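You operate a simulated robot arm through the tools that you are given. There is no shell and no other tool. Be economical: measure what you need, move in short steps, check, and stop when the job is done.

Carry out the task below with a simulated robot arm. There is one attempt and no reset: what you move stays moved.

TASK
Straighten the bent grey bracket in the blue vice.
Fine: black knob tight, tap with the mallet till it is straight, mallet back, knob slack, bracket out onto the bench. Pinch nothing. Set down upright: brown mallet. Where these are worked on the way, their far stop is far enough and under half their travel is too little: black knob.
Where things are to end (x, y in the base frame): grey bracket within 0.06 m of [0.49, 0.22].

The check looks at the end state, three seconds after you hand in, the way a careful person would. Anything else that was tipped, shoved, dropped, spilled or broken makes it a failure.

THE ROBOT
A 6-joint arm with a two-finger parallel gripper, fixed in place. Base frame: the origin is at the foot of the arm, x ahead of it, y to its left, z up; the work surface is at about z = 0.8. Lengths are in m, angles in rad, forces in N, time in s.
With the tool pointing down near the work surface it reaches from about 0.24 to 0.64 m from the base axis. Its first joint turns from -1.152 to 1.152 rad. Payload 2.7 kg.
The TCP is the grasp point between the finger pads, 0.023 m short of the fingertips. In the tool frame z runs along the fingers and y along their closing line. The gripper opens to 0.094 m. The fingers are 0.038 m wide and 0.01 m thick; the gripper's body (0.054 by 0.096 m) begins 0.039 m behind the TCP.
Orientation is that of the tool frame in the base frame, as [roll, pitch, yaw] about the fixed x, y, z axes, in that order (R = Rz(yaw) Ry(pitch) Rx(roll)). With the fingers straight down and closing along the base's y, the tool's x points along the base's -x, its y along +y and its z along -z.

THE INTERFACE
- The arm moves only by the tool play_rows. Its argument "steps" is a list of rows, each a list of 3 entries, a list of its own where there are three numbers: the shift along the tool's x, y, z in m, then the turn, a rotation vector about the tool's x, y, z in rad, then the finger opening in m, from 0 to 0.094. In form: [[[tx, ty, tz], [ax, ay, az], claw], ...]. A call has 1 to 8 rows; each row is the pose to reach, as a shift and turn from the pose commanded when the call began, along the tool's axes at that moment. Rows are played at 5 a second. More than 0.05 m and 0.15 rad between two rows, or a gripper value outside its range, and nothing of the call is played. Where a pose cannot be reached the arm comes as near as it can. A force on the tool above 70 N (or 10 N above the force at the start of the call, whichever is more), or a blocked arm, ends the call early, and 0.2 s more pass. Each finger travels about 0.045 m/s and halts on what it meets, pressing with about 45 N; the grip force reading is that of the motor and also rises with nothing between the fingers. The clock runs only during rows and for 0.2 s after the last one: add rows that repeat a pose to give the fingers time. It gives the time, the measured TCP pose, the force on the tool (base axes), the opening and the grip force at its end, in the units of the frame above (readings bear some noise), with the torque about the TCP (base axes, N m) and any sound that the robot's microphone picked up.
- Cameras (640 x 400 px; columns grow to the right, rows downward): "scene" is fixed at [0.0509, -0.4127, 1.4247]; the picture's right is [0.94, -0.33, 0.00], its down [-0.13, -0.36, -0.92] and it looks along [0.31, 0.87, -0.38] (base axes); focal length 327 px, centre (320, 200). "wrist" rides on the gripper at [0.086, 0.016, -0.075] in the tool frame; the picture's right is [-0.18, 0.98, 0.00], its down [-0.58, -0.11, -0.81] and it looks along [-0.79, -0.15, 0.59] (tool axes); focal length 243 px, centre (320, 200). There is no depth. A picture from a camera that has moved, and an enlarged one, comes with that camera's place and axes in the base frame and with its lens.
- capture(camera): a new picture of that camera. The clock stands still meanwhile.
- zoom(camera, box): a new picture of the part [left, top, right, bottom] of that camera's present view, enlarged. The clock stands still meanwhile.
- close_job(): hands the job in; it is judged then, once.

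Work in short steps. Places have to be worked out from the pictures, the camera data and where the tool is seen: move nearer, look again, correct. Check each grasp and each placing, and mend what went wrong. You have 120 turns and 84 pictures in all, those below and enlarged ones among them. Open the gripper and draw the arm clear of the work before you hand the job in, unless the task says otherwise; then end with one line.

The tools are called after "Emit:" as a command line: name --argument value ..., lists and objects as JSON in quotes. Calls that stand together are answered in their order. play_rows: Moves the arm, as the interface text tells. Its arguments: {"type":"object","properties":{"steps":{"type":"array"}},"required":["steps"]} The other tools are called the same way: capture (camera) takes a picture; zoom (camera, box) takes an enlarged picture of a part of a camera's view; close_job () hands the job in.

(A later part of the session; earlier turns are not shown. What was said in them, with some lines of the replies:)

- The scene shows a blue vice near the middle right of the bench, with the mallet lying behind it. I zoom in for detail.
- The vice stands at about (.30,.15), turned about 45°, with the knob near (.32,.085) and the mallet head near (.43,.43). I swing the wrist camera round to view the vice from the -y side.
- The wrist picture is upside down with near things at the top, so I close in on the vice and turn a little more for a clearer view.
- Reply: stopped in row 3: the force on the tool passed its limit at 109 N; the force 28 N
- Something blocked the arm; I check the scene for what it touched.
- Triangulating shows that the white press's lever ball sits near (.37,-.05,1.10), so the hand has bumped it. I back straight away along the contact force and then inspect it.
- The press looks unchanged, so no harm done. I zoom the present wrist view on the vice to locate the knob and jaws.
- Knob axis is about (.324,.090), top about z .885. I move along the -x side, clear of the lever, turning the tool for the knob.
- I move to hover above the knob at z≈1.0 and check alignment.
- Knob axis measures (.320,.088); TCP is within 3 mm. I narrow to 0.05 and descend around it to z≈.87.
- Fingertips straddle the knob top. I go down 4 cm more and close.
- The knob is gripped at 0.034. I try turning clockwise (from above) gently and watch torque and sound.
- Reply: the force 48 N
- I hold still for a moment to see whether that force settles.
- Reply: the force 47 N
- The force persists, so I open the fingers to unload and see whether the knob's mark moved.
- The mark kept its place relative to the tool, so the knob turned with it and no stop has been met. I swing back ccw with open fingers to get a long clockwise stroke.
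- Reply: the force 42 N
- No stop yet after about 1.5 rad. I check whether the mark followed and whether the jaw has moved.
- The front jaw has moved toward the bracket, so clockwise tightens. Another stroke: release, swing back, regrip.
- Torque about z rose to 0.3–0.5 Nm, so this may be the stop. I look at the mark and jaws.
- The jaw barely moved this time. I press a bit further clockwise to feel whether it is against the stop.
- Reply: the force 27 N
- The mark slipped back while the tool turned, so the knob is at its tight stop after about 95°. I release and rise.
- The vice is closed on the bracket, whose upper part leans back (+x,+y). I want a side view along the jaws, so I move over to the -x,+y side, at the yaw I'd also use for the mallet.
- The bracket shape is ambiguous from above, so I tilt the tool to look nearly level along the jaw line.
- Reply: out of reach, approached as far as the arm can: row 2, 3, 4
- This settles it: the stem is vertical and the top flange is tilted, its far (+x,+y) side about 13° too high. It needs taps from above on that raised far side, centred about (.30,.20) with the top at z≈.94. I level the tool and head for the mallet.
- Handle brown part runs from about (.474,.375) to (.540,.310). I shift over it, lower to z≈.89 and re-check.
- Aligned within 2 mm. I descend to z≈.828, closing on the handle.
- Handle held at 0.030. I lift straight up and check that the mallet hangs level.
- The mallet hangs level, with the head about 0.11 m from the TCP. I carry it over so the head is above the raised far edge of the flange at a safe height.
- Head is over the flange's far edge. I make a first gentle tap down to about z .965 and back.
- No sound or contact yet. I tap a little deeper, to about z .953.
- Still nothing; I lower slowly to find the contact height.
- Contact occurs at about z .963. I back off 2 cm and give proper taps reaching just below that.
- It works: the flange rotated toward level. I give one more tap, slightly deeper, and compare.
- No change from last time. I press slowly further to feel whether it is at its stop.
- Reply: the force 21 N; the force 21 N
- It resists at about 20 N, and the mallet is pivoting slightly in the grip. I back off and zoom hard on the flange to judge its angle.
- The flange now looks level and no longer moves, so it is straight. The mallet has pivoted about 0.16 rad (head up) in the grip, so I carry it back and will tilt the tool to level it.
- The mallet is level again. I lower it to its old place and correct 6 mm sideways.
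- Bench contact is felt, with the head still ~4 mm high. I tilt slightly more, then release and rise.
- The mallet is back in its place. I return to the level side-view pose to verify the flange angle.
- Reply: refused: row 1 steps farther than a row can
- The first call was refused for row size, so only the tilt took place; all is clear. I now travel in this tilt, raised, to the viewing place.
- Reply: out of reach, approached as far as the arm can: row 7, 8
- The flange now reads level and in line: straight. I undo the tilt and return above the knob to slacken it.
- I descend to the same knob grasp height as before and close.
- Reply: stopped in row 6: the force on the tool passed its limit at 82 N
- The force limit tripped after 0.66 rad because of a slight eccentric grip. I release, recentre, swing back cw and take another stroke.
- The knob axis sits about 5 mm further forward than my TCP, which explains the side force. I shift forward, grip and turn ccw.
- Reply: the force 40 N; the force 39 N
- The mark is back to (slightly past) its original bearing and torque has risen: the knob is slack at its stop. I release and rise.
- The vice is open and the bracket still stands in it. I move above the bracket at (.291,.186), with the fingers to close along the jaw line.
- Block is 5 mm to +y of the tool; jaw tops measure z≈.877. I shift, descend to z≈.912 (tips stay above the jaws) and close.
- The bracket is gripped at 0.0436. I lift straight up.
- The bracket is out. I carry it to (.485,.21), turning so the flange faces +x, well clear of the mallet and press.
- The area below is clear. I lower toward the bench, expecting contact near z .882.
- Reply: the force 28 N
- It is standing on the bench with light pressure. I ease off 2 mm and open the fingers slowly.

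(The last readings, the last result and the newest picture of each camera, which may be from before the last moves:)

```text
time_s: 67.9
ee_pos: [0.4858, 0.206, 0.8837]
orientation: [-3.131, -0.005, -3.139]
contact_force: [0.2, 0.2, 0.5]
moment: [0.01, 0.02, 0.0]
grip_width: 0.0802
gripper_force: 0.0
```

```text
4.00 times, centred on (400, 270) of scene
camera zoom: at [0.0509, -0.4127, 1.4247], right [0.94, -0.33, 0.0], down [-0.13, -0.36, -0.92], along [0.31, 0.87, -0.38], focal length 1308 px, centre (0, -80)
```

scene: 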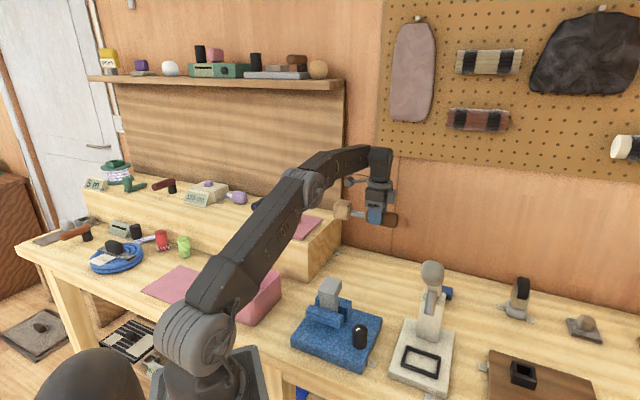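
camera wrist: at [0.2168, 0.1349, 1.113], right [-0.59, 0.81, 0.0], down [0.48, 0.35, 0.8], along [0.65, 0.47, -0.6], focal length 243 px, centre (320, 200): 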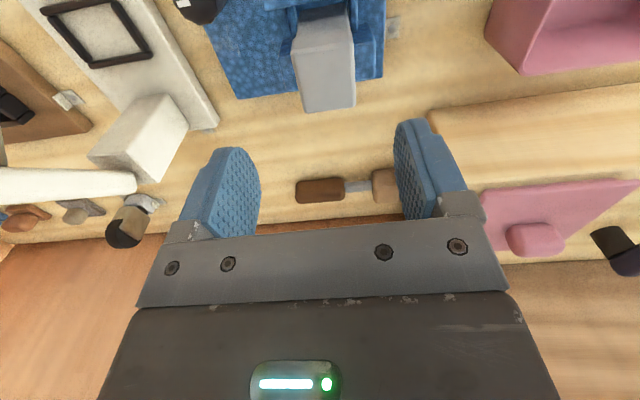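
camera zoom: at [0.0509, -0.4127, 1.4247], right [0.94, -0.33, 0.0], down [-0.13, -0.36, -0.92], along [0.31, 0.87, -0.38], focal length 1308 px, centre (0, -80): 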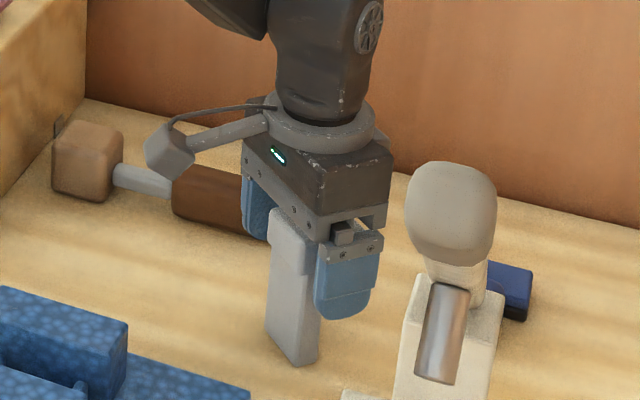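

The bracket stands on its own. I rise straight up, clear.

Emit:
play_rows --steps '[[[0, 0, -0.03], [0, 0, 0], 0.08], [[0, 0, -0.07], [0, 0, 0], 0.08], [[0, 0, -0.11], [0, 0, 0], 0.08], [[0, 0, -0.15], [0, 0, 0], 0.08], [[0, 0, -0.19], [0, 0, 0], 0.08], [[0, 0, -0.23], [0, 0, 0], 0.08], [[0.04, 0, -0.26], [0, 0, 0], 0.08]]'

Emit:
capture --camera "scene"

Emit:
zoom --camera "scene" --box '[280, 220, 480, 380]'

```text
time_s: 69.5
ee_pos: [0.4473, 0.2075, 1.1443]
orientation: [-3.131, -0.005, -3.139]
contact_force: [0.6, -0.4, -0.3]
moment: [0.03, -0.01, -0.01]
grip_width: 0.0804
gripper_force: 0.0
```

```text
8 pictures are left
```

scene: 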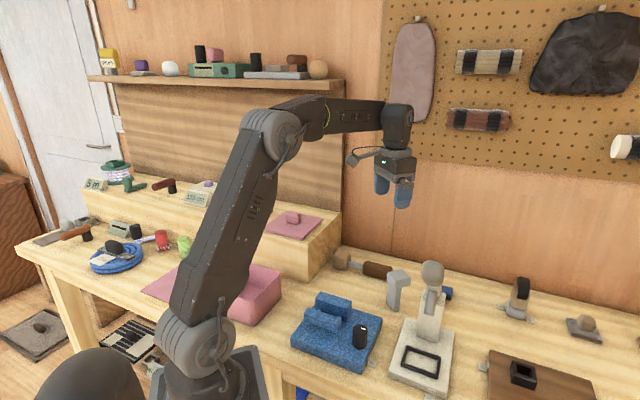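

```text
2.50 times, centred on (380, 300) of scene
camera zoom: at [0.0509, -0.4127, 1.4247], right [0.94, -0.33, 0.0], down [-0.13, -0.36, -0.92], along [0.31, 0.87, -0.38], focal length 818 px, centre (170, -50)
```

zoom: 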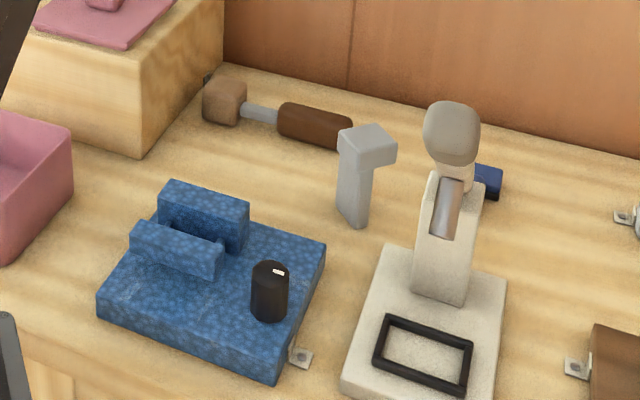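

The bracket stands straight at about (.49,.21), the mallet is back in its place, the vice is slack and the arm is clear. I hand in.

Emit:
close_job

```text
The job is handed in.
```

I straightened the bracket and stood it on the bench at about (0.49, 0.21). The mallet is back in its original spot and the vice knob is slack. Early on the hand bumped the white press's lever; it showed no visible change in the pictures afterward.
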